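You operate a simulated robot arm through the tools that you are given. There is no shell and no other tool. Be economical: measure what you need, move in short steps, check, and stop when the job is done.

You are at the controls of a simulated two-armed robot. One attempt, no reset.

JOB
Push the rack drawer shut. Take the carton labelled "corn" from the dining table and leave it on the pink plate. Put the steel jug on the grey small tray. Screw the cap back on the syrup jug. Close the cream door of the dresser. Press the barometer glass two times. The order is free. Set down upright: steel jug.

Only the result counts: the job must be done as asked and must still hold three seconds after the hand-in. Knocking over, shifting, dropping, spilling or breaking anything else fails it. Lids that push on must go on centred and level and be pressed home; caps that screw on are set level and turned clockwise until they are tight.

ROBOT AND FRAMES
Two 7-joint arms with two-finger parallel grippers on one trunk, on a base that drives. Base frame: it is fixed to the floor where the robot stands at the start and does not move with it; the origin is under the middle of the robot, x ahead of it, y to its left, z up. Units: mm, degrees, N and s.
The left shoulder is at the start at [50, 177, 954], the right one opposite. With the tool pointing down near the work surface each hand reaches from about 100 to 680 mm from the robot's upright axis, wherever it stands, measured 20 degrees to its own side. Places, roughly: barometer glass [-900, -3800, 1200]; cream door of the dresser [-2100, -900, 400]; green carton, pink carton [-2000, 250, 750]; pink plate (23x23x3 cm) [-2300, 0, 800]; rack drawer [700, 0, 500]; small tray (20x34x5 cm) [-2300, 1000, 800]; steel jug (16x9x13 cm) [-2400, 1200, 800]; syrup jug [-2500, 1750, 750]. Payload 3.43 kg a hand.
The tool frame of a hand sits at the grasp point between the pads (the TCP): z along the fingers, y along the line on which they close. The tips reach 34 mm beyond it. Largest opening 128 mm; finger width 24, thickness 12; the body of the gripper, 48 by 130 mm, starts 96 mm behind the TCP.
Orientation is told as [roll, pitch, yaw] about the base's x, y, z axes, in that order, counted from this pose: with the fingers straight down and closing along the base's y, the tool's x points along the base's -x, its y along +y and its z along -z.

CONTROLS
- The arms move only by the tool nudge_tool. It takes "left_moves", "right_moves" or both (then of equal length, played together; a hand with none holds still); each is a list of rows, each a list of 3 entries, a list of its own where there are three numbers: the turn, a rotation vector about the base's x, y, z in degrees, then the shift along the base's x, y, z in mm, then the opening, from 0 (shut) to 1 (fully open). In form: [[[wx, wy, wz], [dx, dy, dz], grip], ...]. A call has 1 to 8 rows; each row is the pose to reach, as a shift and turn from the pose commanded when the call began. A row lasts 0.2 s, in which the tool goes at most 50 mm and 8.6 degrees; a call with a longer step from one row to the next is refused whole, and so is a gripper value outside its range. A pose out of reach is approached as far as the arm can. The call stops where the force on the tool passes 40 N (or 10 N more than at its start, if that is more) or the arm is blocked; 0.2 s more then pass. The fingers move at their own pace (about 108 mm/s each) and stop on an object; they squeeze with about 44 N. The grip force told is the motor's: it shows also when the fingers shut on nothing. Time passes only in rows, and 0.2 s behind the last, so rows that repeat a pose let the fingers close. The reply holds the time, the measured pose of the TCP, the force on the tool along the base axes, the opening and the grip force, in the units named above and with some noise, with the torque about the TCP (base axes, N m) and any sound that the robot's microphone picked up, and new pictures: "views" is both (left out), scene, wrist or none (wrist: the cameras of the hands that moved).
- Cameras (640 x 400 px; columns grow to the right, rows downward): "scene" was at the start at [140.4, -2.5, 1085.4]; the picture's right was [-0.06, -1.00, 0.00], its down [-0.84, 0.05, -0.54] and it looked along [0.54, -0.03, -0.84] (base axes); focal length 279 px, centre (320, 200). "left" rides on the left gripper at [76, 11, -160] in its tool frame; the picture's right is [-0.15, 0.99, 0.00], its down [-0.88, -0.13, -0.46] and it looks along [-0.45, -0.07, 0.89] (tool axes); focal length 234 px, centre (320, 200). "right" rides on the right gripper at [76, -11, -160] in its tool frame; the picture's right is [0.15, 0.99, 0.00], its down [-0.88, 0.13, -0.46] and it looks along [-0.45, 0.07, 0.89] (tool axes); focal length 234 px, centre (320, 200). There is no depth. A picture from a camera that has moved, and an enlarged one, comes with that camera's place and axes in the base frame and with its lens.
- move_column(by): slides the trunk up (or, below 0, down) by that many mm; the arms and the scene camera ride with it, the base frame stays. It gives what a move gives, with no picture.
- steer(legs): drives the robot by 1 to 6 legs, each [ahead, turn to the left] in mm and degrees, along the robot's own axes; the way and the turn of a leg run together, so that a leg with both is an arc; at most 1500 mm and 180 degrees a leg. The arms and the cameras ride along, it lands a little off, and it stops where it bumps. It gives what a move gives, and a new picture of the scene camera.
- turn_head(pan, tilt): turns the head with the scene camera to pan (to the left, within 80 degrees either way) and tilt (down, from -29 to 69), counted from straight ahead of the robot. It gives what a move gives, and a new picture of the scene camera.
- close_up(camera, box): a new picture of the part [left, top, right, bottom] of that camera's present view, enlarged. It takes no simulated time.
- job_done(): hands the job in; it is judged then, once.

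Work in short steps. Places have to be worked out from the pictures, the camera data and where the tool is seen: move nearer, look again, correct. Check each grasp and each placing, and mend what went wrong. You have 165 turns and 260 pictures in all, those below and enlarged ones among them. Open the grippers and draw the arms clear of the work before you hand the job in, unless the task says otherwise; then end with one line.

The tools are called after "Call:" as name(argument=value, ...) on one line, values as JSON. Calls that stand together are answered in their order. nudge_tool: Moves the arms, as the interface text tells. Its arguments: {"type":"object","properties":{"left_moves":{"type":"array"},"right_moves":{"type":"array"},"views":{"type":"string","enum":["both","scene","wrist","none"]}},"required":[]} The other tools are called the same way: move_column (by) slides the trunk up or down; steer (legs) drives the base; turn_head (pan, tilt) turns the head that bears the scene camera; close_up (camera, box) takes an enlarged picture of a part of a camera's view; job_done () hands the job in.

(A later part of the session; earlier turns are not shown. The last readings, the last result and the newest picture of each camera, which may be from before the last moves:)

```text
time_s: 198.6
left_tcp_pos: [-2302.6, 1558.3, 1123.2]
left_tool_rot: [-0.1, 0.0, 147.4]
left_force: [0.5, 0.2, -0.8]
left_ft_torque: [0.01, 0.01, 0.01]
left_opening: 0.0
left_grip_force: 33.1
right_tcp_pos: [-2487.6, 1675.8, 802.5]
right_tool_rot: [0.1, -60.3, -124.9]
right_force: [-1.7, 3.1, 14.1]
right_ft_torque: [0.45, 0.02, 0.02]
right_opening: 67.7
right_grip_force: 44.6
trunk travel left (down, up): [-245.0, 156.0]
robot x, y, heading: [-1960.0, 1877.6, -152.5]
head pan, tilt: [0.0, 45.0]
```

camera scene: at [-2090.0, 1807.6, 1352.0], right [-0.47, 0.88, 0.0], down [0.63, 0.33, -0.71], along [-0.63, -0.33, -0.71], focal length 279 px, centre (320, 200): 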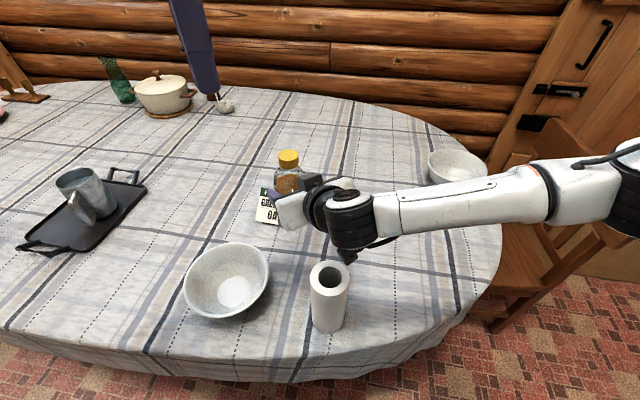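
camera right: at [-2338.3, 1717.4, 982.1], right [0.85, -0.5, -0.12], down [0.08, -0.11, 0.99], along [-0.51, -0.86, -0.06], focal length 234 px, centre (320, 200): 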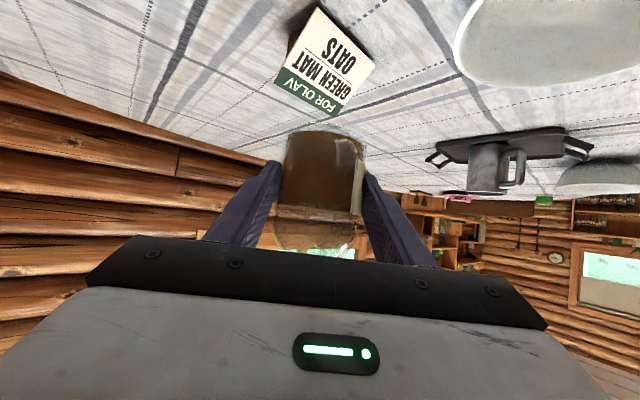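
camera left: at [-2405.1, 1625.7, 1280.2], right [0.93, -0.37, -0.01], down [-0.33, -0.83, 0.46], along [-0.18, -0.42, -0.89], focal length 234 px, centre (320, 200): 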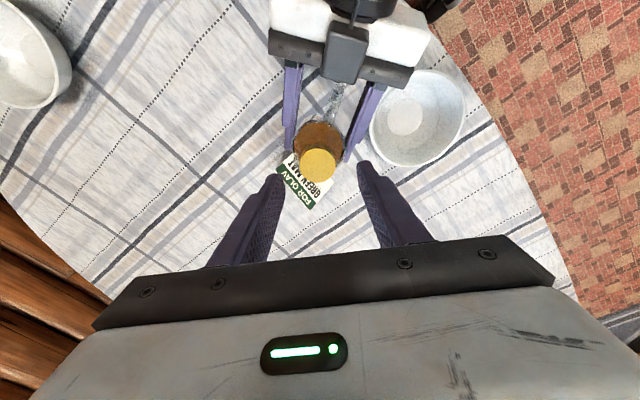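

Down at 14 N. I'll ease, open, and retreat along the approach line.

Call:
nudge_tool(right_moves=[[[0, 0, 0], [0, 0, 2.5], 0.48], [[0, 0, 0], [0, 0, 2.5], 0.7], [[0, 0, 0], [0, 0, 2.5], 0.9], [[0, 0, 0], [0, 0, 2.5], 0.95], [[0, 0, 0], [8, 14, 8], 0.95], [[0, 0, 0], [22, 38, 24], 0.95], [[0, 0, 0], [34, 66, 50], 0.95], [[0, 0, 0], [40, 95, 80], 0.95]], views="both")

```text
time_s: 200.3
left_tcp_pos: [-2303.6, 1557.8, 1123.9]
left_tool_rot: [-0.1, 0.2, 147.5]
left_force: [0.2, 0.1, 0.5]
left_ft_torque: [0.0, 0.04, -0.02]
left_opening: 0.0
left_grip_force: 33.2
right_tcp_pos: [-2446.6, 1771.2, 877.9]
right_tool_rot: [0.5, -59.9, -125.1]
right_force: [0.2, 0.1, 0.2]
right_ft_torque: [-0.02, 0.01, 0.0]
right_opening: 121.9
right_grip_force: 0.0
trunk travel left (down, up): [-245.0, 156.0]
robot x, y, heading: [-1956.9, 1877.7, -152.2]
head pan, tilt: [0.0, 45.0]
camera scene: at [-2090.5, 1808.1, 1221.9], right [-0.47, 0.88, 0.0], down [0.63, 0.33, -0.71], along [-0.63, -0.33, -0.71], focal length 279 px, centre (320, 200)
camera right: at [-2355.6, 1923.4, 892.9], right [0.86, -0.5, -0.12], down [0.08, -0.11, 0.99], along [-0.51, -0.86, -0.06], focal length 234 px, centre (320, 200)
```

scene: 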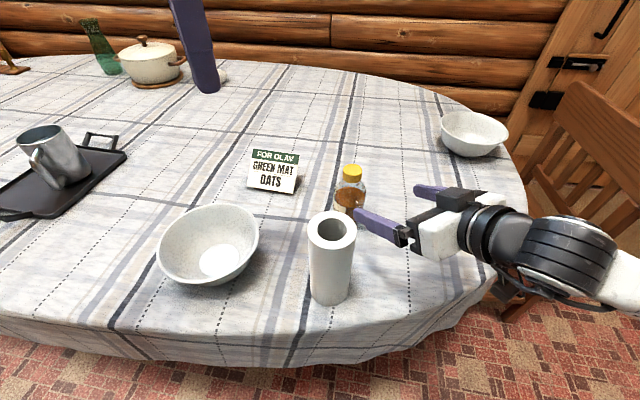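
right: 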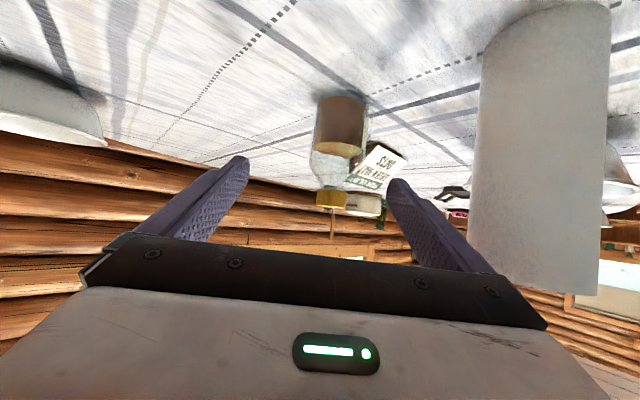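

The capped jug stands free. I'll raise and tuck the right arm, unpitching it.

Call:
nudge_tool(right_moves=[[[0, 0, 0], [5, 12, 45], 0.6], [[0, 0, 0], [10, 24, 90], 0.3], [[6.7, -4.7, 0], [15, 30, 125], 0], [[13.5, -9.4, 0], [20, 35, 150], 0], [[20.2, -14.1, 0], [30, 40, 170], 0], [[27, -18.9, 0], [45, 45, 190], 0], [[33.7, -23.6, 0], [60, 45, 200], 0], [[40.4, -28.3, 0], [75, 45, 210], 0]], views="none")

Call:
nudge_tool(left_moves=[[[0, 0, 8.5], [40, 0, 0], 0], [[0, 0, 17], [80, 0, 0], 0], [[0, 0, 25.5], [120, 0, 5], 0], [[0, 0, 34], [150, 0, 10], 0], [[0, 0, 42.5], [175, 0, 20], 0], [[0, 0, 51], [200, 0, 20], 0], [[0, 0, 59], [200, 0, 20], 0]], right_moves=[[[4.4, -3, -5], [10, 0, 0], 0], [[8.7, -6.1, -10], [20, 0, 0], 0], [[8.7, -6.1, -15], [30, 0, 0], 0], [[8.7, -6.1, -20], [40, 0, 0], 0], [[8.7, -6.1, -25], [50, 0, 0], 0], [[8.7, -6.1, -27], [60, 0, 0], 0], [[8.7, -6.1, -27], [60, 0, 0], 0]], views="scene")

```text
time_s: 202.2
left_tcp_pos: [-2303.2, 1556.0, 1123.4]
left_tool_rot: [0.0, 0.1, 147.5]
left_force: [-0.3, -0.3, -0.2]
left_ft_torque: [0.02, -0.03, 0.02]
left_opening: 0.0
left_grip_force: 33.0
right_tcp_pos: [-2372.2, 1815.0, 1088.5]
right_tool_rot: [0.2, -10.4, -124.9]
right_force: [0.0, 0.0, -0.4]
right_ft_torque: [0.0, -0.01, -0.02]
right_opening: 0.0
right_grip_force: 33.2
trunk travel left (down, up): [-245.0, 156.0]
robot x, y, heading: [-1955.5, 1876.0, -152.2]
head pan, tilt: [0.0, 45.0]
```

```text
time_s: 203.8
left_tcp_pos: [-2104.1, 1558.3, 1142.9]
left_tool_rot: [-0.1, 0.2, -153.2]
left_force: [0.1, -0.7, -0.6]
left_ft_torque: [-0.02, 0.01, 0.0]
left_opening: 0.0
left_grip_force: 32.5
right_tcp_pos: [-2311.4, 1817.4, 1088.3]
right_tool_rot: [-2.0, -0.3, -151.8]
right_force: [0.4, -0.3, -0.5]
right_ft_torque: [0.03, 0.01, 0.01]
right_opening: 0.2
right_grip_force: 33.5
trunk travel left (down, up): [-245.0, 156.0]
robot x, y, heading: [-1953.9, 1875.1, -152.3]
head pan, tilt: [0.0, 45.0]
camera scene: at [-2090.8, 1807.9, 1221.9], right [-0.47, 0.88, 0.0], down [0.63, 0.33, -0.71], along [-0.63, -0.33, -0.71], focal length 279 px, centre (320, 200)
```

scene: 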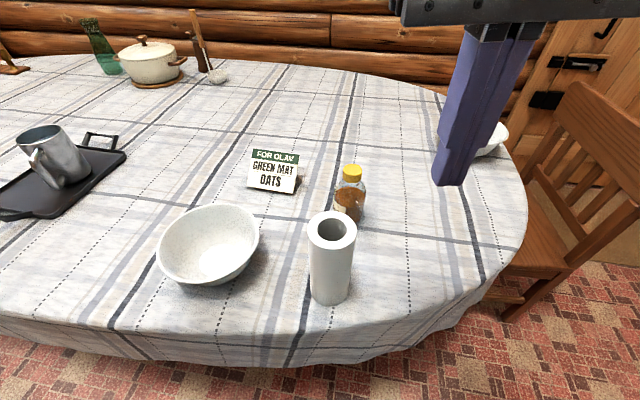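

Everything on the table is in order. I'll back away, lower the trunk and drive to the front of the dresser.

Call:
steer(legs=[[-620, 0], [0, 62], [1500, 0], [1500, 0], [80, 0], [0, -90]])

Call:
move_column(by=-240)

Call:
turn_head(pan=0, tilt=35)

```text
time_s: 228.7
left_tcp_pos: [-1803.8, -1153.2, 1143.3]
left_tool_rot: [-0.1, 0.1, 174.5]
left_force: [0.9, 0.3, 0.0]
left_ft_torque: [-0.02, 0.01, 0.02]
left_opening: 0.1
left_grip_force: 33.0
right_tcp_pos: [-1842.8, -823.0, 1088.4]
right_tool_rot: [-2.0, -0.3, 176.1]
right_force: [-0.6, -0.9, 0.5]
right_ft_torque: [-0.02, -0.01, 0.01]
right_opening: 0.0
right_grip_force: 33.1
trunk travel left (down, up): [-245.0, 156.0]
robot x, y, heading: [-1511.6, -960.7, 175.8]
head pan, tilt: [0.0, 45.0]
camera scene: at [-1660.5, -947.8, 1221.9], right [0.07, 1.0, 0.0], down [0.71, -0.05, -0.71], along [-0.71, 0.05, -0.71], focal length 279 px, centre (320, 200)
```

scene: 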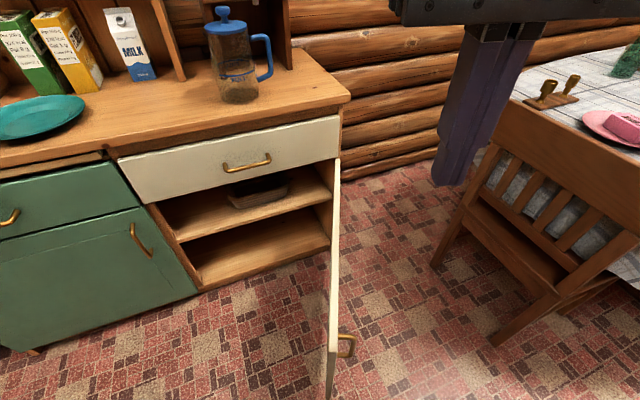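

```text
time_s: 231.2
left_tcp_pos: [-1802.9, -1153.7, 903.0]
left_tool_rot: [-0.1, 0.0, 174.6]
left_force: [-0.8, -0.2, 0.2]
left_ft_torque: [0.01, 0.01, 0.04]
left_opening: 0.3
left_grip_force: 33.2
right_tcp_pos: [-1842.6, -823.1, 849.0]
right_tool_rot: [-2.1, -0.2, 176.1]
right_force: [-0.2, -0.5, -0.1]
right_ft_torque: [0.01, 0.01, 0.02]
right_opening: 0.0
right_grip_force: 32.8
trunk travel left (down, up): [-5.0, 396.0]
robot x, y, heading: [-1514.4, -966.0, 176.0]
head pan, tilt: [0.0, 45.0]
```

```text
time_s: 231.9
left_tcp_pos: [-1803.5, -1154.1, 902.4]
left_tool_rot: [-0.2, 0.1, 174.7]
left_force: [-0.5, -0.7, -0.1]
left_ft_torque: [0.0, -0.02, 0.02]
left_opening: 0.0
left_grip_force: 33.4
right_tcp_pos: [-1843.0, -824.0, 847.9]
right_tool_rot: [-2.1, -0.3, 176.1]
right_force: [-0.5, -0.1, -0.7]
right_ft_torque: [0.0, 0.02, -0.02]
right_opening: 0.0
right_grip_force: 33.3
trunk travel left (down, up): [-5.0, 396.0]
robot x, y, heading: [-1511.1, -961.0, 175.8]
head pan, tilt: [0.0, 35.0]
camera scene: at [-1667.2, -947.4, 996.7], right [0.07, 1.0, 0.0], down [0.57, -0.04, -0.82], along [-0.82, 0.06, -0.57], focal length 279 px, centre (320, 200)
```

scene: 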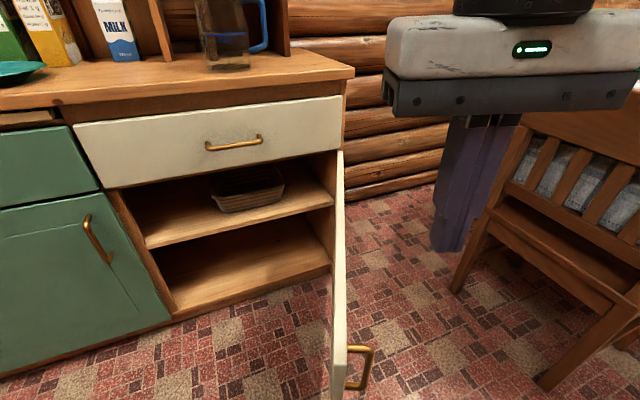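

The cream door is hinged near (-2469,-825) with its free edge near (-1863,-905), and the dresser front is angled about 17°. I'll lower the right hand on its outer (+y) face, past the handle.

Call:
nudge_tool(right_moves=[[[0, 0, 0], [-45, 4, -10], 0], [[0, 0, 0], [-90, 8, -20], 0], [[0, 0, 0], [-130, 12, -40], 0], [[0, 0, 0], [-147, 12, -80], 0], [[0, 0, 0], [-147, 12, -125], 0], [[0, 0, 0], [-147, 12, -170], 0], [[0, 0, 0], [-147, 12, -215], 0], [[0, 0, 0], [-147, 12, -258], 0]], views="scene")

```text
time_s: 233.7
left_tcp_pos: [-1803.9, -1154.1, 903.2]
left_tool_rot: [-0.1, 0.3, 174.6]
left_force: [0.2, 0.0, -0.6]
left_ft_torque: [0.02, 0.03, 0.01]
left_opening: 0.1
left_grip_force: 32.8
right_tcp_pos: [-1990.3, -809.6, 587.6]
right_tool_rot: [-2.2, -0.4, 176.2]
right_force: [-0.6, -0.2, -0.1]
right_ft_torque: [0.0, -0.04, 0.01]
right_opening: 0.0
right_grip_force: 33.7
trunk travel left (down, up): [-5.0, 396.0]
robot x, y, heading: [-1506.8, -961.0, 175.9]
head pan, tilt: [0.0, 35.0]
camera scene: at [-1667.2, -947.4, 996.8], right [0.07, 1.0, 0.0], down [0.57, -0.04, -0.82], along [-0.82, 0.06, -0.57], focal length 279 px, centre (320, 200)
```

scene: 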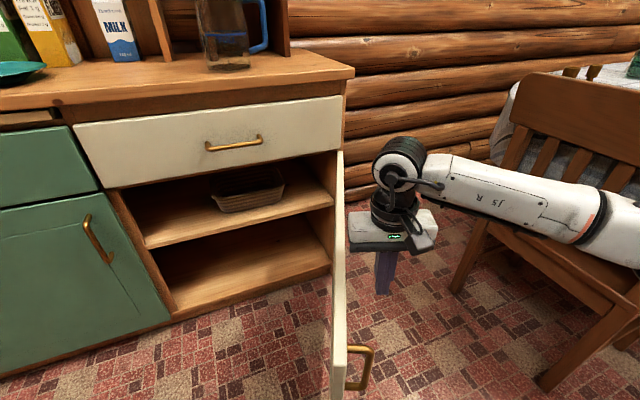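

I'll sweep the door along its arc with the right hand.

Call:
nudge_tool(right_moves=[[[0, 0, 0], [0, -40, 0], 0], [[0, 0, 0], [-2, -68, 0], 0], [[0, 0, 0], [-7, -102, 0], 0], [[0, 0, 0], [-16, -143, 0], 0], [[0, 0, 0], [-29, -183, 0], 0], [[0, 0, 0], [-45, -221, 0], 0], [[0, 0, 0], [-61, -251, 0], 0]], views="scene")

```text
time_s: 235.5
left_tcp_pos: [-1804.5, -1154.4, 904.0]
left_tool_rot: [-0.1, 0.0, 174.6]
left_force: [0.0, -0.3, 0.4]
left_ft_torque: [0.02, -0.01, 0.0]
left_opening: 0.0
left_grip_force: 33.2
right_tcp_pos: [-2057.7, -1012.0, 590.8]
right_tool_rot: [-2.1, -0.4, 172.8]
right_force: [-0.6, -0.2, 0.8]
right_ft_torque: [0.01, 0.03, -0.02]
right_opening: 0.0
right_grip_force: 33.3
right hand out of reach, approached as far as the arm can: row 7
trunk travel left (down, up): [-5.0, 396.0]
robot x, y, heading: [-1511.6, -962.7, 175.9]
head pan, tilt: [0.0, 35.0]
stopped in row 7 (right hand): the arm was blocked; the commanded pose is now the measured one
camera scene: at [-1667.3, -947.2, 996.7], right [0.07, 1.0, 0.0], down [0.57, -0.04, -0.82], along [-0.82, 0.06, -0.57], focal length 279 px, centre (320, 200)
```

scene: 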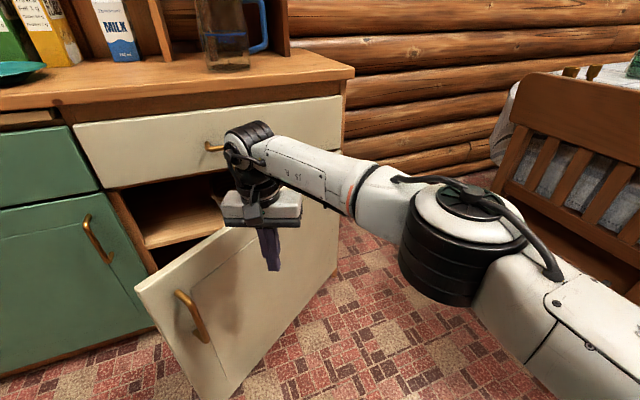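

The door has swung to about -39° and the right arm is at its reach limit. I'll retract the right arm; the left hand will finish.

Call:
nudge_tool(right_moves=[[[0, 0, 0], [25, 35, 0], 0], [[0, 0, 0], [50, 65, 25], 0], [[0, 0, 0], [75, 90, 60], 0], [[0, 0, 0], [100, 115, 95], 0], [[0, 0, 0], [130, 140, 125], 0], [[0, 0, 0], [160, 160, 155], 0], [[0, 0, 0], [190, 180, 185], 0], [[0, 0, 0], [215, 190, 220], 0]], views="none")

Call:
nudge_tool(left_moves=[[[0, 0, 0], [-40, 8, -20], 0], [[0, 0, 0], [-80, 16, -45], 0], [[0, 0, 0], [-120, 26, -70], 0], [[0, 0, 0], [-155, 38, -100], 0], [[0, 0, 0], [-185, 52, -135], 0], [[0, 0, 0], [-210, 64, -175], 0], [[0, 0, 0], [-230, 74, -220], 0], [[0, 0, 0], [-240, 80, -265], 0]], views="none")

Call:
nudge_tool(left_moves=[[[0, 0, 0], [0, 0, -40], 0], [[0, 0, 0], [0, 0, -48], 0]], views="scene")

```text
time_s: 237.3
left_tcp_pos: [-1804.7, -1152.7, 902.5]
left_tool_rot: [-0.1, 0.1, 174.4]
left_force: [-0.3, 0.5, 0.8]
left_ft_torque: [0.01, 0.0, -0.04]
left_opening: 0.1
left_grip_force: 32.8
right_tcp_pos: [-1841.3, -825.3, 810.0]
right_tool_rot: [-2.2, -0.4, 173.0]
right_force: [-0.4, -0.1, 0.1]
right_ft_torque: [0.0, 0.0, 0.02]
right_opening: 0.1
right_grip_force: 33.1
trunk travel left (down, up): [-5.0, 396.0]
robot x, y, heading: [-1509.7, -961.7, 175.8]
head pan, tilt: [0.0, 35.0]
```

```text
refused: row 7 steps farther than a row can; nothing moved
```

```text
time_s: 237.9
left_tcp_pos: [-1803.2, -1153.3, 854.2]
left_tool_rot: [-0.2, 0.1, 174.6]
left_force: [0.4, 0.4, 0.8]
left_ft_torque: [0.03, 0.01, -0.02]
left_opening: 0.0
left_grip_force: 32.5
right_tcp_pos: [-1842.1, -826.1, 809.0]
right_tool_rot: [-2.1, -0.3, 173.1]
right_force: [-0.4, 0.9, 0.0]
right_ft_torque: [-0.03, 0.0, -0.01]
right_opening: 0.0
right_grip_force: 33.2
trunk travel left (down, up): [-5.0, 396.0]
robot x, y, heading: [-1511.8, -960.4, 175.9]
head pan, tilt: [0.0, 35.0]
camera scene: at [-1667.3, -947.3, 996.7], right [0.07, 1.0, 0.0], down [0.57, -0.04, -0.82], along [-0.82, 0.06, -0.57], focal length 279 px, centre (320, 200)
```

scene: 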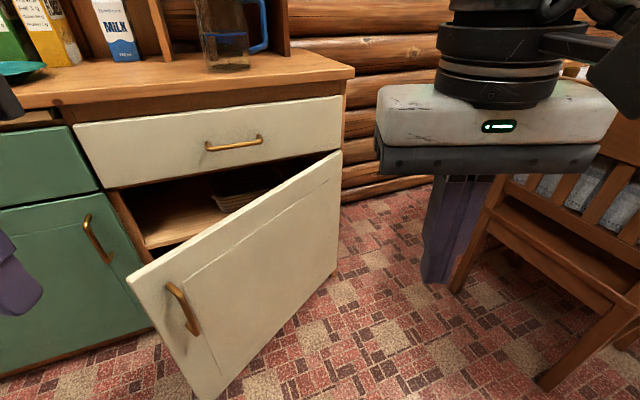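

The door stands at about -40°. I'll bring the left hand over to its outer face and lower it.

Call:
nudge_tool(left_moves=[[[0, 0, 0], [-43, 10, -20], 0], [[0, 0, 0], [-86, 21, -40], 0], [[0, 0, 0], [-129, 32, -60], 0], [[0, 0, 0], [-172, 42, -80], 0], [[0, 0, 0], [-215, 53, -100], 0], [[0, 0, 0], [-255, 63, -120], 0], [[0, 0, 0], [-257, 63, -168], 0], [[0, 0, 0], [-257, 63, -216], 0]], views="none")

Call:
nudge_tool(left_moves=[[[0, 0, 0], [0, 0, -48], 0], [[0, 0, 0], [-25, -30, -50], 0], [[0, 0, 0], [-47, -63, -50], 0], [[0, 0, 0], [-74, -95, -50], 0], [[0, 0, 0], [-104, -125, -50], 0], [[0, 0, 0], [-130, -145, -50], 0]], views="scene")

```text
time_s: 239.7
left_tcp_pos: [-2063.6, -1090.0, 636.9]
left_tool_rot: [-0.2, 0.2, 174.4]
left_force: [-1.2, 0.2, -0.7]
left_ft_torque: [-0.01, 0.02, 0.02]
left_opening: 0.0
left_grip_force: 33.1
right_tcp_pos: [-1840.9, -826.5, 809.6]
right_tool_rot: [-2.1, -0.3, 173.2]
right_force: [0.7, 0.0, 0.1]
right_ft_torque: [-0.02, 0.03, -0.01]
right_opening: 0.1
right_grip_force: 32.6
trunk travel left (down, up): [-5.0, 396.0]
robot x, y, heading: [-1511.2, -961.4, 175.7]
head pan, tilt: [0.0, 35.0]
```

```text
time_s: 241.1
left_tcp_pos: [-2182.7, -1238.1, 590.9]
left_tool_rot: [-0.1, 0.1, 174.4]
left_force: [0.0, 0.3, 0.3]
left_ft_torque: [0.0, -0.01, 0.0]
left_opening: 0.1
left_grip_force: 32.8
left hand out of reach, approached as far as the arm can: row 6
right_tcp_pos: [-1841.3, -826.7, 810.5]
right_tool_rot: [-2.2, -0.5, 173.0]
right_force: [-0.4, 0.4, 0.4]
right_ft_torque: [0.0, -0.03, -0.01]
right_opening: 0.0
right_grip_force: 33.2
trunk travel left (down, up): [-5.0, 396.0]
robot x, y, heading: [-1513.7, -960.2, 176.0]
head pan, tilt: [0.0, 35.0]
camera scene: at [-1667.3, -947.6, 996.7], right [0.07, 1.0, 0.0], down [0.57, -0.04, -0.82], along [-0.82, 0.06, -0.57], focal length 279 px, centre (320, 200)
```

scene: 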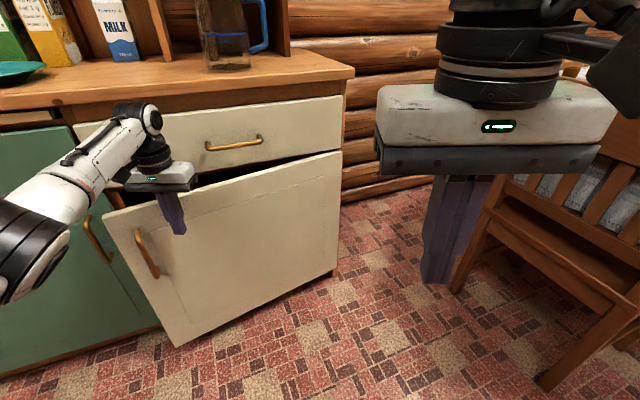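

The door is at about -58°. I'll back the hand off slightly, drive 130 mm forward, and pitch the fingers so only the tips push.

Call:
nudge_tool(left_moves=[[[0, 6, 0], [25, 22, 0], 0], [[0, 14, 0], [35, 30, -5], 0], [[0, 22, 0], [35, 30, -10], 0], [[0, 30, 0], [35, 30, -15], 0], [[0, 38, 0], [35, 30, -15], 0], [[0, 45, 0], [35, 30, -15], 0]], views="none")

Call:
steer(legs=[[140, 0]])

```text
time_s: 242.5
left_tcp_pos: [-2145.9, -1208.2, 575.4]
left_tool_rot: [5.2, -44.8, 172.2]
left_force: [0.4, -0.6, 0.0]
left_ft_torque: [-0.01, 0.0, 0.02]
left_opening: 0.1
left_grip_force: 33.4
right_tcp_pos: [-1840.3, -826.3, 809.9]
right_tool_rot: [-2.1, -0.4, 173.1]
right_force: [0.2, -0.1, -0.9]
right_ft_torque: [0.05, -0.01, -0.01]
right_opening: 0.0
right_grip_force: 33.4
trunk travel left (down, up): [-5.0, 396.0]
robot x, y, heading: [-1506.5, -959.5, 176.0]
head pan, tilt: [0.0, 35.0]
```

```text
time_s: 243.8
left_tcp_pos: [-2284.4, -1197.7, 575.4]
left_tool_rot: [5.3, -44.5, 172.4]
left_force: [0.7, -0.4, -0.6]
left_ft_torque: [-0.01, 0.01, 0.01]
left_opening: 0.1
left_grip_force: 32.5
right_tcp_pos: [-1979.8, -815.9, 810.6]
right_tool_rot: [-2.2, -0.5, 173.0]
right_force: [-0.1, 0.3, -0.5]
right_ft_torque: [-0.02, 0.0, -0.01]
right_opening: 0.0
right_grip_force: 32.8
trunk travel left (down, up): [-5.0, 396.0]
robot x, y, heading: [-1652.1, -948.4, 175.8]
head pan, tilt: [0.0, 35.0]
camera scene: at [-1805.6, -936.9, 996.7], right [0.07, 1.0, 0.0], down [0.57, -0.04, -0.82], along [-0.82, 0.06, -0.57], focal length 279 px, centre (320, 200)
```

scene: 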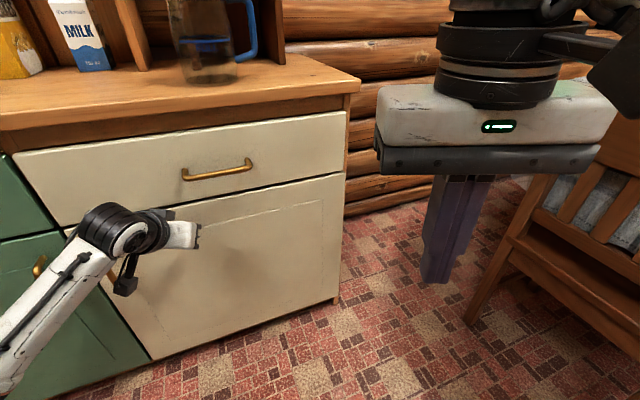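

Driving forward pushed the door nearly shut. I'll press it home with the arm.

Call:
nudge_tool(left_moves=[[[0, 0, 0], [-10, -4, 0], 0], [[0, 0, 0], [-20, -8, 0], 0], [[0, 0, 0], [-30, -12, 0], 0], [[0, 0, 0], [-40, -16, 0], 0], [[0, 0, 0], [-50, -20, 0], 0], [[0, 0, 0], [-60, -24, 0], 0], [[0, 0, 0], [-70, -28, 0], 0]], views="scene")

```text
time_s: 244.6
left_tcp_pos: [-2301.6, -1205.2, 574.4]
left_tool_rot: [5.0, -44.1, 172.3]
left_force: [18.8, 0.3, 10.5]
left_ft_torque: [-0.09, 0.05, 0.13]
left_opening: 0.0
left_grip_force: 32.8
right_tcp_pos: [-1978.3, -816.1, 809.4]
right_tool_rot: [-2.1, -0.5, 173.1]
right_force: [0.0, -0.2, 0.3]
right_ft_torque: [0.0, -0.02, 0.03]
right_opening: 0.0
right_grip_force: 33.2
trunk travel left (down, up): [-5.0, 396.0]
robot x, y, heading: [-1650.9, -952.7, 175.8]
head pan, tilt: [0.0, 35.0]
stopped in row 3 (left hand): the force on the tool passed its limit (the readings are from after the stop); the commanded pose is now the measured one
camera scene: at [-1803.5, -936.9, 997.2], right [0.07, 1.0, 0.0], down [0.57, -0.04, -0.82], along [-0.82, 0.06, -0.57], focal length 279 px, centre (320, 200)
```

scene: 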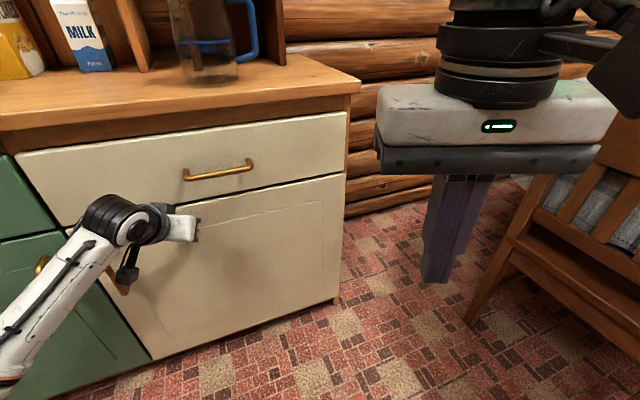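

It hit its stop. I'll retract the left arm and check the door.

Call:
nudge_tool(left_moves=[[[0, 0, 0], [45, 10, 5], 0], [[0, 0, 0], [90, 20, 20], 0], [[0, -8, 0], [130, 25, 45], 0], [[0, -16, 0], [165, 28, 80], 0], [[0, -24, 0], [195, 30, 115], 0], [[0, -32, 0], [225, 30, 150], 0], [[0, -40, 0], [250, 30, 190], 0], [[0, -45, 0], [270, 30, 230], 0]], views="none")

Call:
steer(legs=[[-400, 0]])

```text
time_s: 246.3
left_tcp_pos: [-2031.7, -1174.5, 803.2]
left_tool_rot: [-0.5, 1.0, 174.7]
left_force: [0.3, 0.8, -0.6]
left_ft_torque: [0.0, -0.02, 0.01]
left_opening: 0.0
left_grip_force: 33.1
right_tcp_pos: [-1978.8, -816.5, 809.4]
right_tool_rot: [-2.1, -0.4, 173.1]
right_force: [-0.3, 0.5, -0.3]
right_ft_torque: [-0.02, -0.02, 0.02]
right_opening: 0.0
right_grip_force: 32.7
trunk travel left (down, up): [-5.0, 396.0]
robot x, y, heading: [-1646.7, -951.3, 175.7]
head pan, tilt: [0.0, 35.0]
```

```text
time_s: 248.8
left_tcp_pos: [-1639.3, -1202.2, 803.3]
left_tool_rot: [-0.4, 0.9, 174.1]
left_force: [-0.2, 0.8, -0.4]
left_ft_torque: [0.04, 0.01, 0.0]
left_opening: 0.0
left_grip_force: 33.0
right_tcp_pos: [-1586.6, -844.6, 810.1]
right_tool_rot: [-2.1, -0.4, 172.9]
right_force: [-0.6, -0.1, 0.9]
right_ft_torque: [-0.01, 0.02, 0.0]
right_opening: 0.2
right_grip_force: 33.0
trunk travel left (down, up): [-5.0, 396.0]
robot x, y, heading: [-1257.7, -982.4, 175.4]
head pan, tilt: [0.0, 35.0]
camera scene: at [-1412.2, -966.0, 996.7], right [0.08, 1.0, 0.0], down [0.57, -0.04, -0.82], along [-0.82, 0.06, -0.57], focal length 279 px, centre (320, 200)
```

scene: 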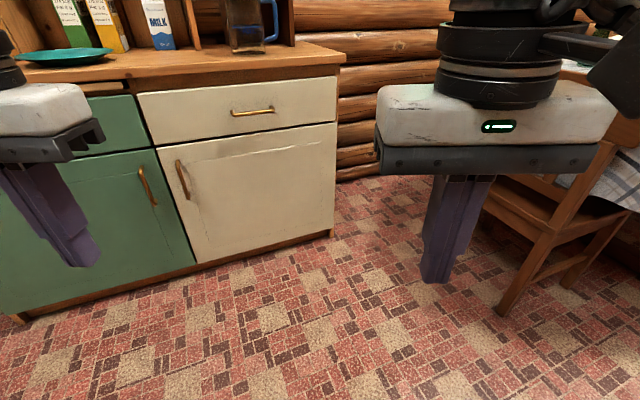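

The cream door is shut flush. Next is the barometer: I'll drive down the room to about (-1067,-2950) facing −y, raise the trunk, and look.

Call:
steer(legs=[[0, 94.6], [1000, 0], [0, 10.6], [1000, 0], [0, -10.6]])

Call:
move_column(by=330)

Call:
turn_head(pan=0, tilt=5)

```text
time_s: 264.2
left_tcp_pos: [-748.2, -3308.4, 804.1]
left_tool_rot: [-0.4, 0.9, -88.8]
left_force: [-0.3, 0.5, 0.2]
left_ft_torque: [0.0, 0.02, 0.02]
left_opening: 0.0
left_grip_force: 33.0
right_tcp_pos: [-1106.9, -3298.3, 810.2]
right_tool_rot: [-2.1, -0.4, -90.2]
right_force: [0.0, -0.6, 0.1]
right_ft_torque: [0.01, 0.0, -0.01]
right_opening: 0.1
right_grip_force: 33.3
trunk travel left (down, up): [-5.0, 396.0]
robot x, y, heading: [-1016.3, -2953.5, -87.6]
head pan, tilt: [0.0, 35.0]
camera scene: at [-1006.1, -3110.8, 996.7], right [-1.0, -0.04, 0.0], down [-0.02, 0.57, -0.82], along [0.04, -0.82, -0.57], focal length 279 px, centre (320, 200)
```

scene: 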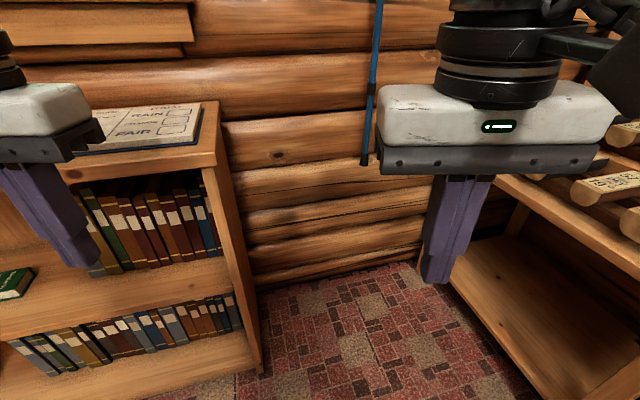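

```text
time_s: 267.5
left_tcp_pos: [-746.8, -3310.0, 1132.8]
left_tool_rot: [-0.4, 0.9, -88.8]
left_force: [0.2, -1.0, -0.3]
left_ft_torque: [-0.01, 0.0, 0.01]
left_opening: 0.0
left_grip_force: 33.0
right_tcp_pos: [-1108.0, -3298.9, 1140.0]
right_tool_rot: [-2.1, -0.4, -90.2]
right_force: [0.6, -0.2, 0.1]
right_ft_torque: [0.02, 0.01, -0.01]
right_opening: 0.0
right_grip_force: 32.8
trunk travel left (down, up): [-335.0, 66.0]
robot x, y, heading: [-1015.7, -2951.9, -87.4]
head pan, tilt: [0.0, 35.0]
```

```text
time_s: 268.4
left_tcp_pos: [-746.3, -3308.4, 1132.2]
left_tool_rot: [-0.4, 0.9, -88.8]
left_force: [0.1, 0.4, 0.4]
left_ft_torque: [0.02, 0.04, -0.03]
left_opening: 0.0
left_grip_force: 32.4
right_tcp_pos: [-1109.2, -3298.2, 1139.9]
right_tool_rot: [-2.2, -0.4, -90.2]
right_force: [-0.4, -0.2, 0.2]
right_ft_torque: [-0.01, 0.0, -0.02]
right_opening: 0.0
right_grip_force: 32.8
trunk travel left (down, up): [-335.0, 66.0]
robot x, y, heading: [-1016.9, -2954.6, -87.3]
head pan, tilt: [0.0, 5.0]
camera scene: at [-1005.9, -3114.6, 1374.8], right [-1.0, -0.04, 0.0], down [0.0, 0.09, -1.0], along [0.04, -1.0, -0.09], focal length 279 px, centre (320, 200)
```

scene: 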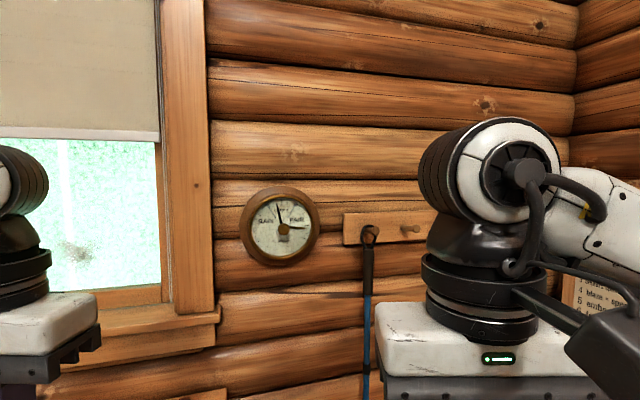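

The barometer is at about (-876,-3820,1245). I'll drive 150 mm closer and pitch the left hand to point its closed fingers at the glass.

Call:
steer(legs=[[150, 0]])

Call:
nudge_tool(left_moves=[[[-8.5, 0, 0], [-10, 15, 10], 0], [[-17, 0, 0], [-25, 20, 20], 0], [[-25.5, 0, 0], [-40, 20, 30], 0], [[-34, 0, 0], [-55, 20, 45], 0], [[-42.5, 0, 0], [-70, 20, 60], 0], [[-51, 0, 0], [-90, 10, 75], 0], [[-59.5, 0, 0], [-110, 0, 90], 0], [[-68, 0, 0], [-125, -10, 105], 0]], views="none")

Call:
nudge_tool(left_moves=[[[-8.5, 0, 0], [0, -10, 0], 0], [[-17, 0, 0], [0, -20, 0], 0], [[-20, 0, 0], [0, -30, 0], 0], [[-20, 0, 0], [0, -30, 0], 0]], views="both")

```text
time_s: 269.8
left_tcp_pos: [-739.5, -3456.2, 1133.2]
left_tool_rot: [-0.5, 1.0, -88.8]
left_force: [-0.2, -0.3, -0.1]
left_ft_torque: [0.01, 0.0, -0.01]
left_opening: 0.0
left_grip_force: 33.4
right_tcp_pos: [-1101.2, -3445.5, 1138.0]
right_tool_rot: [-2.1, -0.5, -90.2]
right_force: [0.1, -0.4, -0.4]
right_ft_torque: [0.07, 0.0, 0.0]
right_opening: 0.0
right_grip_force: 32.8
trunk travel left (down, up): [-335.0, 66.0]
robot x, y, heading: [-1008.0, -3100.6, -87.6]
head pan, tilt: [0.0, 5.0]
camera scene: at [-999.3, -3262.3, 1374.8], right [-1.0, -0.04, 0.0], down [0.0, 0.09, -1.0], along [0.04, -1.0, -0.09], focal length 279 px, centre (320, 200)
```

scene: 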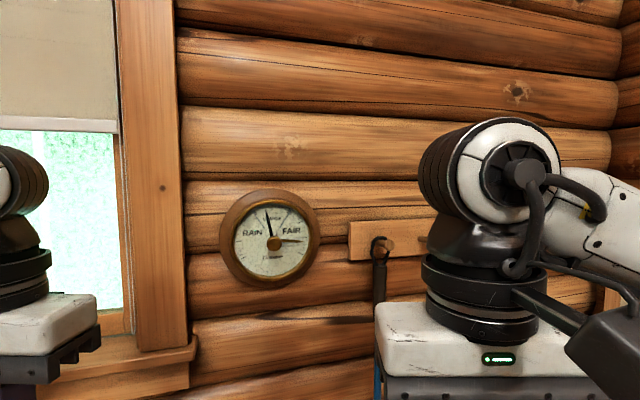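

```text
time_s: 271.6
left_tcp_pos: [-867.9, -3468.8, 1243.5]
left_tool_rot: [-3.3, -67.1, -86.9]
left_force: [-0.7, -0.5, 0.0]
left_ft_torque: [-0.02, 0.0, 0.04]
left_opening: 0.0
left_grip_force: 32.8
left hand out of reach, approached as far as the arm can: row 8
right_tcp_pos: [-1101.5, -3445.4, 1139.1]
right_tool_rot: [-2.1, -0.5, -90.2]
right_force: [-0.4, 0.4, -0.4]
right_ft_torque: [-0.02, 0.01, -0.01]
right_opening: 0.0
right_grip_force: 33.0
trunk travel left (down, up): [-335.0, 66.0]
robot x, y, heading: [-1006.7, -3103.4, -87.8]
head pan, tilt: [0.0, 5.0]
```

```text
time_s: 272.6
left_tcp_pos: [-892.9, -3528.2, 1264.4]
left_tool_rot: [-22.2, -87.0, -68.2]
left_force: [0.1, 0.4, 0.3]
left_ft_torque: [0.03, -0.02, -0.01]
left_opening: 0.0
left_grip_force: 33.0
left hand out of reach, approached as far as the arm can: row 1, 2, 3, 4
right_tcp_pos: [-1102.7, -3445.1, 1139.2]
right_tool_rot: [-2.1, -0.4, -90.2]
right_force: [-0.8, 0.0, -0.3]
right_ft_torque: [0.02, 0.0, -0.01]
right_opening: 0.1
right_grip_force: 33.2
trunk travel left (down, up): [-335.0, 66.0]
robot x, y, heading: [-1006.7, -3100.8, -87.6]
head pan, tilt: [0.0, 5.0]
camera scene: at [-999.4, -3261.4, 1374.9], right [-1.0, -0.04, 0.0], down [0.0, 0.09, -1.0], along [0.04, -1.0, -0.09], focal length 279 px, centre (320, 200)
camera left: at [-881.8, -3365.8, 1196.8], right [0.99, -0.01, 0.13], down [-0.11, 0.41, 0.9], along [-0.06, -0.91, 0.41], focal length 234 px, centre (320, 200)
```

scene: 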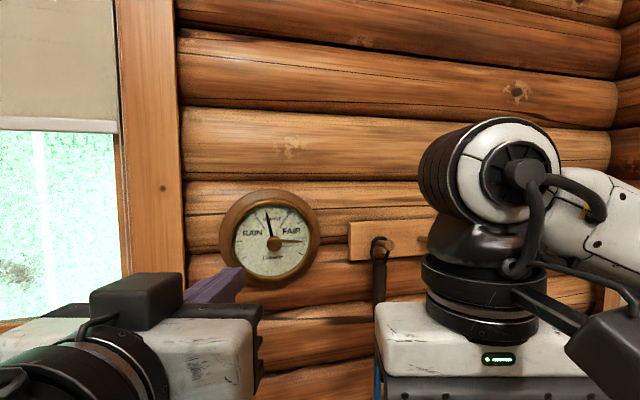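
left: 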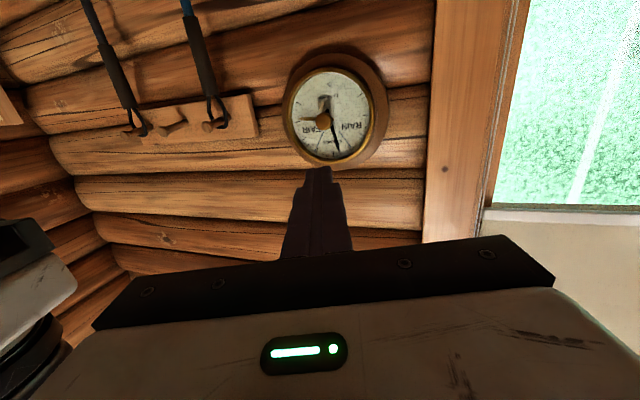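

The fingers point at the wall, and triangulation puts the glass centre at (-876,-3822,1237). I'll align and approach to about 50 mm from it.

Call:
nudge_tool(left_moves=[[[0, 0, 0], [8, -35, -14], 0], [[0, 0, 0], [17, -75, -27], 0], [[0, 0, 0], [17, -115, -27], 0], [[0, 0, 0], [17, -155, -27], 0], [[0, 0, 0], [17, -190, -27], 0], [[0, 0, 0], [17, -205, -27], 0]], views="both")

```text
time_s: 274.0
left_tcp_pos: [-875.0, -3731.8, 1237.2]
left_tool_rot: [-21.3, -86.9, -69.2]
left_force: [-0.9, -0.4, -0.9]
left_ft_torque: [-0.01, 0.03, 0.0]
left_opening: 0.0
left_grip_force: 33.1
right_tcp_pos: [-1102.0, -3444.0, 1138.7]
right_tool_rot: [-2.1, -0.4, -90.2]
right_force: [0.7, 0.2, 0.4]
right_ft_torque: [-0.01, 0.01, -0.01]
right_opening: 0.2
right_grip_force: 32.8
trunk travel left (down, up): [-335.0, 66.0]
robot x, y, heading: [-1010.5, -3100.4, -87.6]
head pan, tilt: [0.0, 5.0]
camera scene: at [-999.4, -3261.5, 1374.9], right [-1.0, -0.04, 0.0], down [0.0, 0.09, -1.0], along [0.04, -1.0, -0.09], focal length 279 px, centre (320, 200)
camera left: at [-864.8, -3569.5, 1169.2], right [0.99, -0.01, 0.13], down [-0.11, 0.41, 0.91], along [-0.06, -0.91, 0.41], focal length 234 px, centre (320, 200)
```

scene: 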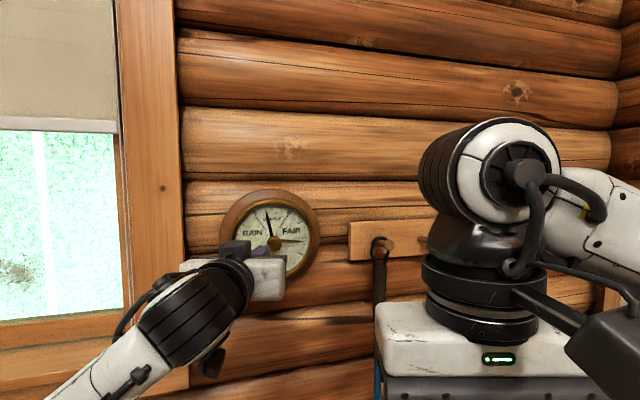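
left: 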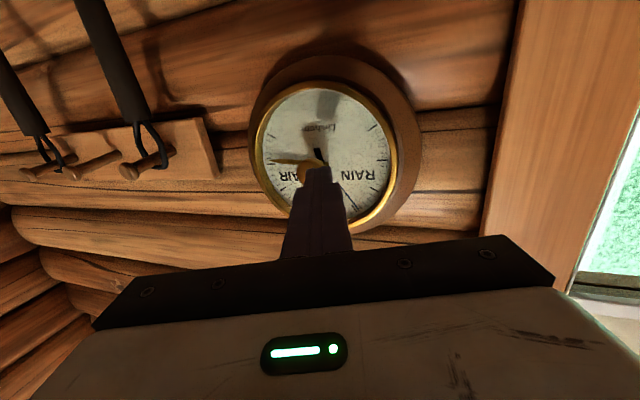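

The tips are lined up with the middle of the glass. First press: advance gently until contact.

Call:
nudge_tool(left_moves=[[[0, 0, 0], [0, -20, 0], 0], [[0, 0, 0], [0, -32, 0], 0], [[0, 0, 0], [0, -38, 0], 0], [[0, 0, 0], [0, -43, 0], 0], [[0, 0, 0], [0, -48, 0], 0], [[0, 0, 0], [0, -53, 0], 0], [[0, 0, 0], [0, -58, 0], 0], [[0, 0, 0], [0, -63, 0], 0]], views="none")

```text
time_s: 274.7
left_tcp_pos: [-877.4, -3756.9, 1238.0]
left_tool_rot: [-22.4, -86.9, -68.2]
left_force: [3.5, 27.5, -1.8]
left_ft_torque: [-0.06, -0.02, 0.17]
left_opening: 0.0
left_grip_force: 33.2
right_tcp_pos: [-1099.9, -3440.1, 1140.6]
right_tool_rot: [-2.2, -0.7, -90.1]
right_force: [0.7, 0.3, -0.2]
right_ft_torque: [-0.01, 0.03, 0.04]
right_opening: 0.1
right_grip_force: 33.1
trunk travel left (down, up): [-335.0, 66.0]
robot x, y, heading: [-1008.1, -3102.5, -87.3]
head pan, tilt: [0.0, 5.0]
stopped in row 3 (left hand): the force on the tool passed its limit (the readings are from after the stop); the commanded pose is now the measured one
```

Contact at 40 N is press number one. I'll back off 30 mm and look for any visible effect.

Call:
nudge_tool(left_moves=[[[0, 0, 0], [0, 10, 0], 0], [[0, 0, 0], [0, 30, 0], 0], [[0, 0, 0], [0, 30, 0], 0]], views="wrist")

```text
time_s: 275.5
left_tcp_pos: [-878.1, -3732.4, 1233.2]
left_tool_rot: [-18.4, -86.4, -72.1]
left_force: [-0.2, 0.0, 0.6]
left_ft_torque: [0.0, -0.01, -0.02]
left_opening: 0.3
left_grip_force: 32.3
right_tcp_pos: [-1101.0, -3443.5, 1139.5]
right_tool_rot: [-2.1, -0.4, -90.1]
right_force: [0.2, 0.0, -0.4]
right_ft_torque: [-0.01, 0.02, 0.0]
right_opening: 0.0
right_grip_force: 32.8
trunk travel left (down, up): [-335.0, 66.0]
robot x, y, heading: [-1009.7, -3103.7, -87.3]
head pan, tilt: [0.0, 5.0]
camera left: at [-865.7, -3569.4, 1167.5], right [0.99, -0.02, 0.13], down [-0.11, 0.4, 0.91], along [-0.07, -0.91, 0.4], focal length 234 px, centre (320, 200)
```

left: 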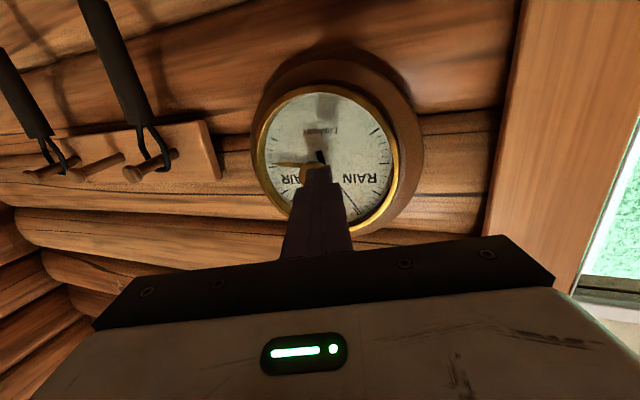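

No sound or visible change, but the 40 N contact should count as one press. The second press is slower, so I can feel the travel.

Call:
nudge_tool(left_moves=[[[0, 0, 0], [0, -12, 3], 0], [[0, 0, 0], [0, -18, 3], 0], [[0, 0, 0], [0, -21, 3], 0], [[0, 0, 0], [0, -24, 3], 0], [[0, 0, 0], [0, -26, 3], 0]], views="none")

```text
time_s: 276.7
left_tcp_pos: [-878.8, -3756.7, 1237.6]
left_tool_rot: [-19.1, -86.6, -71.5]
left_force: [2.0, 14.1, -3.0]
left_ft_torque: [0.07, -0.06, 0.07]
left_opening: 0.0
left_grip_force: 33.0
right_tcp_pos: [-1100.5, -3443.5, 1139.8]
right_tool_rot: [-2.1, -0.5, -90.2]
right_force: [0.1, 0.0, -0.7]
right_ft_torque: [0.01, -0.02, -0.01]
right_opening: 0.0
right_grip_force: 33.4
trunk travel left (down, up): [-335.0, 66.0]
robot x, y, heading: [-1003.9, -3099.2, -87.5]
head pan, tilt: [0.0, 5.0]
```

In contact at 14 N. I'll keep pressing on this same press.

Call:
nudge_tool(left_moves=[[[0, 0, 0], [0, -2, 0], 0], [[0, 0, 0], [0, -4, 0], 0], [[0, 0, 0], [0, -6, 0], 0], [[0, 0, 0], [0, -8, 0], 0], [[0, 0, 0], [0, -10, 0], 0]], views="wrist")

```text
time_s: 277.4
left_tcp_pos: [-877.8, -3756.9, 1239.7]
left_tool_rot: [-19.7, -86.5, -70.9]
left_force: [3.7, 20.9, -2.4]
left_ft_torque: [0.03, -0.06, 0.15]
left_opening: 0.0
left_grip_force: 33.1
right_tcp_pos: [-1099.8, -3441.1, 1140.2]
right_tool_rot: [-2.2, -0.6, -90.1]
right_force: [0.8, -0.9, 0.3]
right_ft_torque: [0.02, 0.0, 0.01]
right_opening: 0.2
right_grip_force: 33.6
trunk travel left (down, up): [-335.0, 66.0]
robot x, y, heading: [-1005.7, -3102.1, -87.1]
head pan, tilt: [0.0, 5.0]
stopped in row 3 (left hand): the force on the tool passed its limit (the readings are from after the stop); the commanded pose is now the measured one
camera left: at [-866.1, -3593.7, 1172.7], right [0.99, -0.02, 0.13], down [-0.11, 0.41, 0.91], along [-0.07, -0.91, 0.4], focal length 234 px, centre (320, 200)
```

left: 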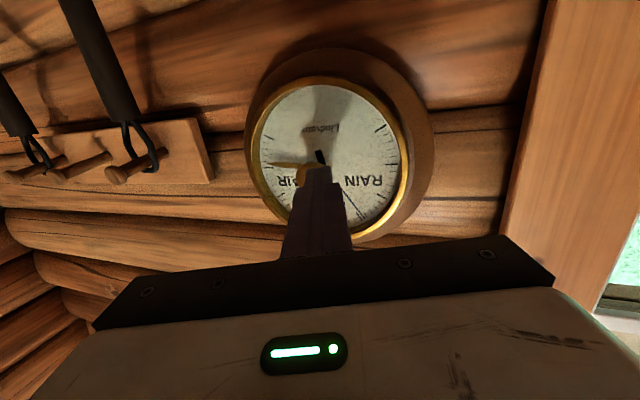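

Call:
close_up(camera="left", box=[256, 90, 400, 210])

Call:
close_up(camera="scene", box=[210, 180, 338, 260])

```text
3.33 times, centred on (328, 150) of left
camera zoom: at [-866.1, -3593.7, 1172.7], right [0.99, -0.02, 0.13], down [-0.11, 0.41, 0.91], along [-0.07, -0.91, 0.4], focal length 781 px, centre (293, 367)
```

zoom: 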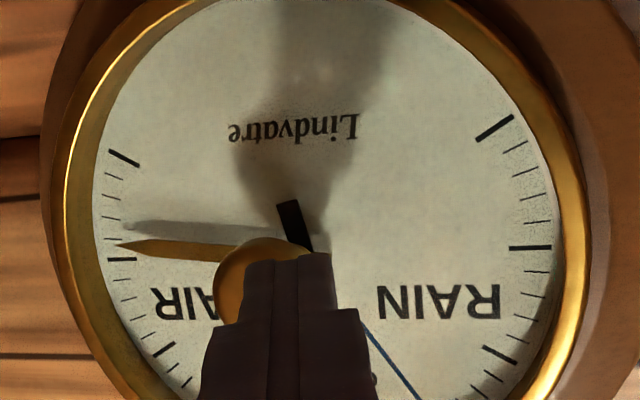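

```text
5.00 times, centred on (274, 220) of scene
camera zoom: at [-998.1, -3256.1, 1375.5], right [-1.0, -0.05, 0.0], down [0.0, 0.08, -1.0], along [0.05, -1.0, -0.08], focal length 1395 px, centre (550, 100)
```

zoom: 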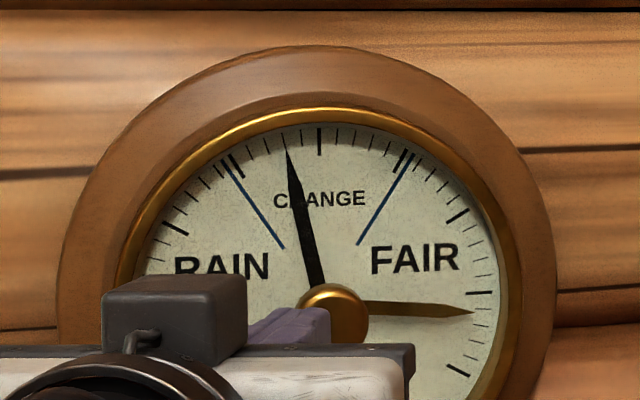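

The tip has been pressing the brass set-knob at the centre, not the glass (no travel, no sound). I'll back off and aim about 40 mm below the knob, on bare glass.

Call:
nudge_tool(left_moves=[[[0, 0, 0], [0, 15, 0], 0], [[0, 0, 0], [0, 30, -5], 0], [[0, 0, 0], [0, 30, -25], 0], [[0, 0, 0], [0, 30, -42], 0], [[0, 0, 0], [0, 30, -42], 0]], views="wrist")

```text
time_s: 278.6
left_tcp_pos: [-878.7, -3731.9, 1194.3]
left_tool_rot: [-18.0, -86.3, -72.7]
left_force: [-0.5, 0.7, -0.2]
left_ft_torque: [0.0, -0.02, -0.01]
left_opening: 0.1
left_grip_force: 32.9
right_tcp_pos: [-1100.4, -3444.1, 1138.8]
right_tool_rot: [-2.1, -0.4, -90.1]
right_force: [-0.9, -0.4, 0.2]
right_ft_torque: [0.0, -0.04, 0.02]
right_opening: 0.0
right_grip_force: 33.1
trunk travel left (down, up): [-335.0, 66.0]
robot x, y, heading: [-1006.3, -3097.9, -87.4]
head pan, tilt: [0.0, 5.0]
camera left: at [-866.6, -3568.6, 1128.9], right [0.99, -0.02, 0.13], down [-0.11, 0.4, 0.91], along [-0.07, -0.92, 0.4], focal length 234 px, centre (320, 200)
```

left: 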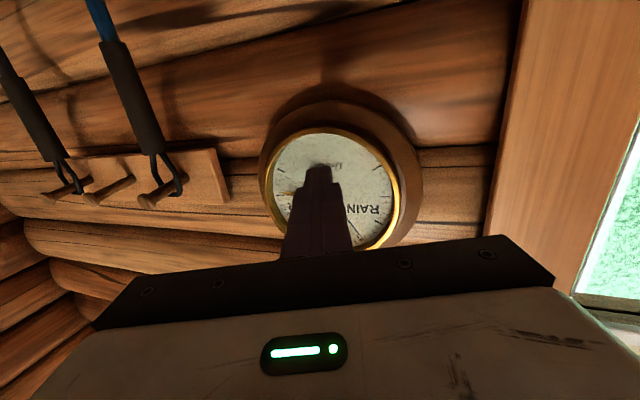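

Lined up on bare glass below the knob. Pressing slowly.

Call:
nudge_tool(left_moves=[[[0, 0, 0], [0, -20, 0], 0], [[0, 0, 0], [0, -28, 0], 0], [[0, 0, 0], [0, -33, 0], 0], [[0, 0, 0], [0, -37, 0], 0], [[0, 0, 0], [0, -41, 0], 0], [[0, 0, 0], [0, -45, 0], 0], [[0, 0, 0], [0, -49, 0], 0], [[0, 0, 0], [0, -53, 0], 0]], views="none")

```text
time_s: 280.4
left_tcp_pos: [-877.6, -3784.2, 1194.0]
left_tool_rot: [-17.4, -86.4, -73.2]
left_force: [-0.2, 0.0, -0.2]
left_ft_torque: [-0.01, 0.03, 0.01]
left_opening: 0.0
left_grip_force: 32.8
right_tcp_pos: [-1101.6, -3443.6, 1140.8]
right_tool_rot: [-2.1, -0.4, -90.0]
right_force: [-0.7, 0.3, -0.3]
right_ft_torque: [-0.01, 0.0, -0.02]
right_opening: 0.0
right_grip_force: 33.0
trunk travel left (down, up): [-335.0, 66.0]
robot x, y, heading: [-1006.2, -3102.0, -87.4]
head pan, tilt: [0.0, 5.0]
```

No contact yet, so the knob really did stand well proud of the glass. Continuing.

Call:
nudge_tool(left_moves=[[[0, 0, 0], [0, -3, 0], 0], [[0, 0, 0], [0, -6, 0], 0], [[0, 0, 0], [0, -9, 0], 0], [[0, 0, 0], [0, -12, 0], 0], [[0, 0, 0], [0, -15, 0], 0], [[0, 0, 0], [0, -18, 0], 0], [[0, 0, 0], [0, -21, 0], 0], [[0, 0, 0], [0, -24, 0], 0]], views="none")

```text
time_s: 281.5
left_tcp_pos: [-878.2, -3792.5, 1195.0]
left_tool_rot: [-18.1, -86.2, -72.5]
left_force: [1.3, 29.1, -4.1]
left_ft_torque: [-0.12, 0.04, 0.35]
left_opening: 0.0
left_grip_force: 32.8
right_tcp_pos: [-1100.4, -3440.1, 1140.9]
right_tool_rot: [-2.1, -0.7, -90.0]
right_force: [-0.3, 0.0, 0.7]
right_ft_torque: [-0.01, 0.02, 0.01]
right_opening: 0.2
right_grip_force: 32.8
trunk travel left (down, up): [-335.0, 66.0]
robot x, y, heading: [-1009.3, -3096.0, -87.0]
head pan, tilt: [0.0, 5.0]
stopped in row 5 (left hand): the force on the tool passed its limit (the readings are from after the stop); the commanded pose is now the measured one
```

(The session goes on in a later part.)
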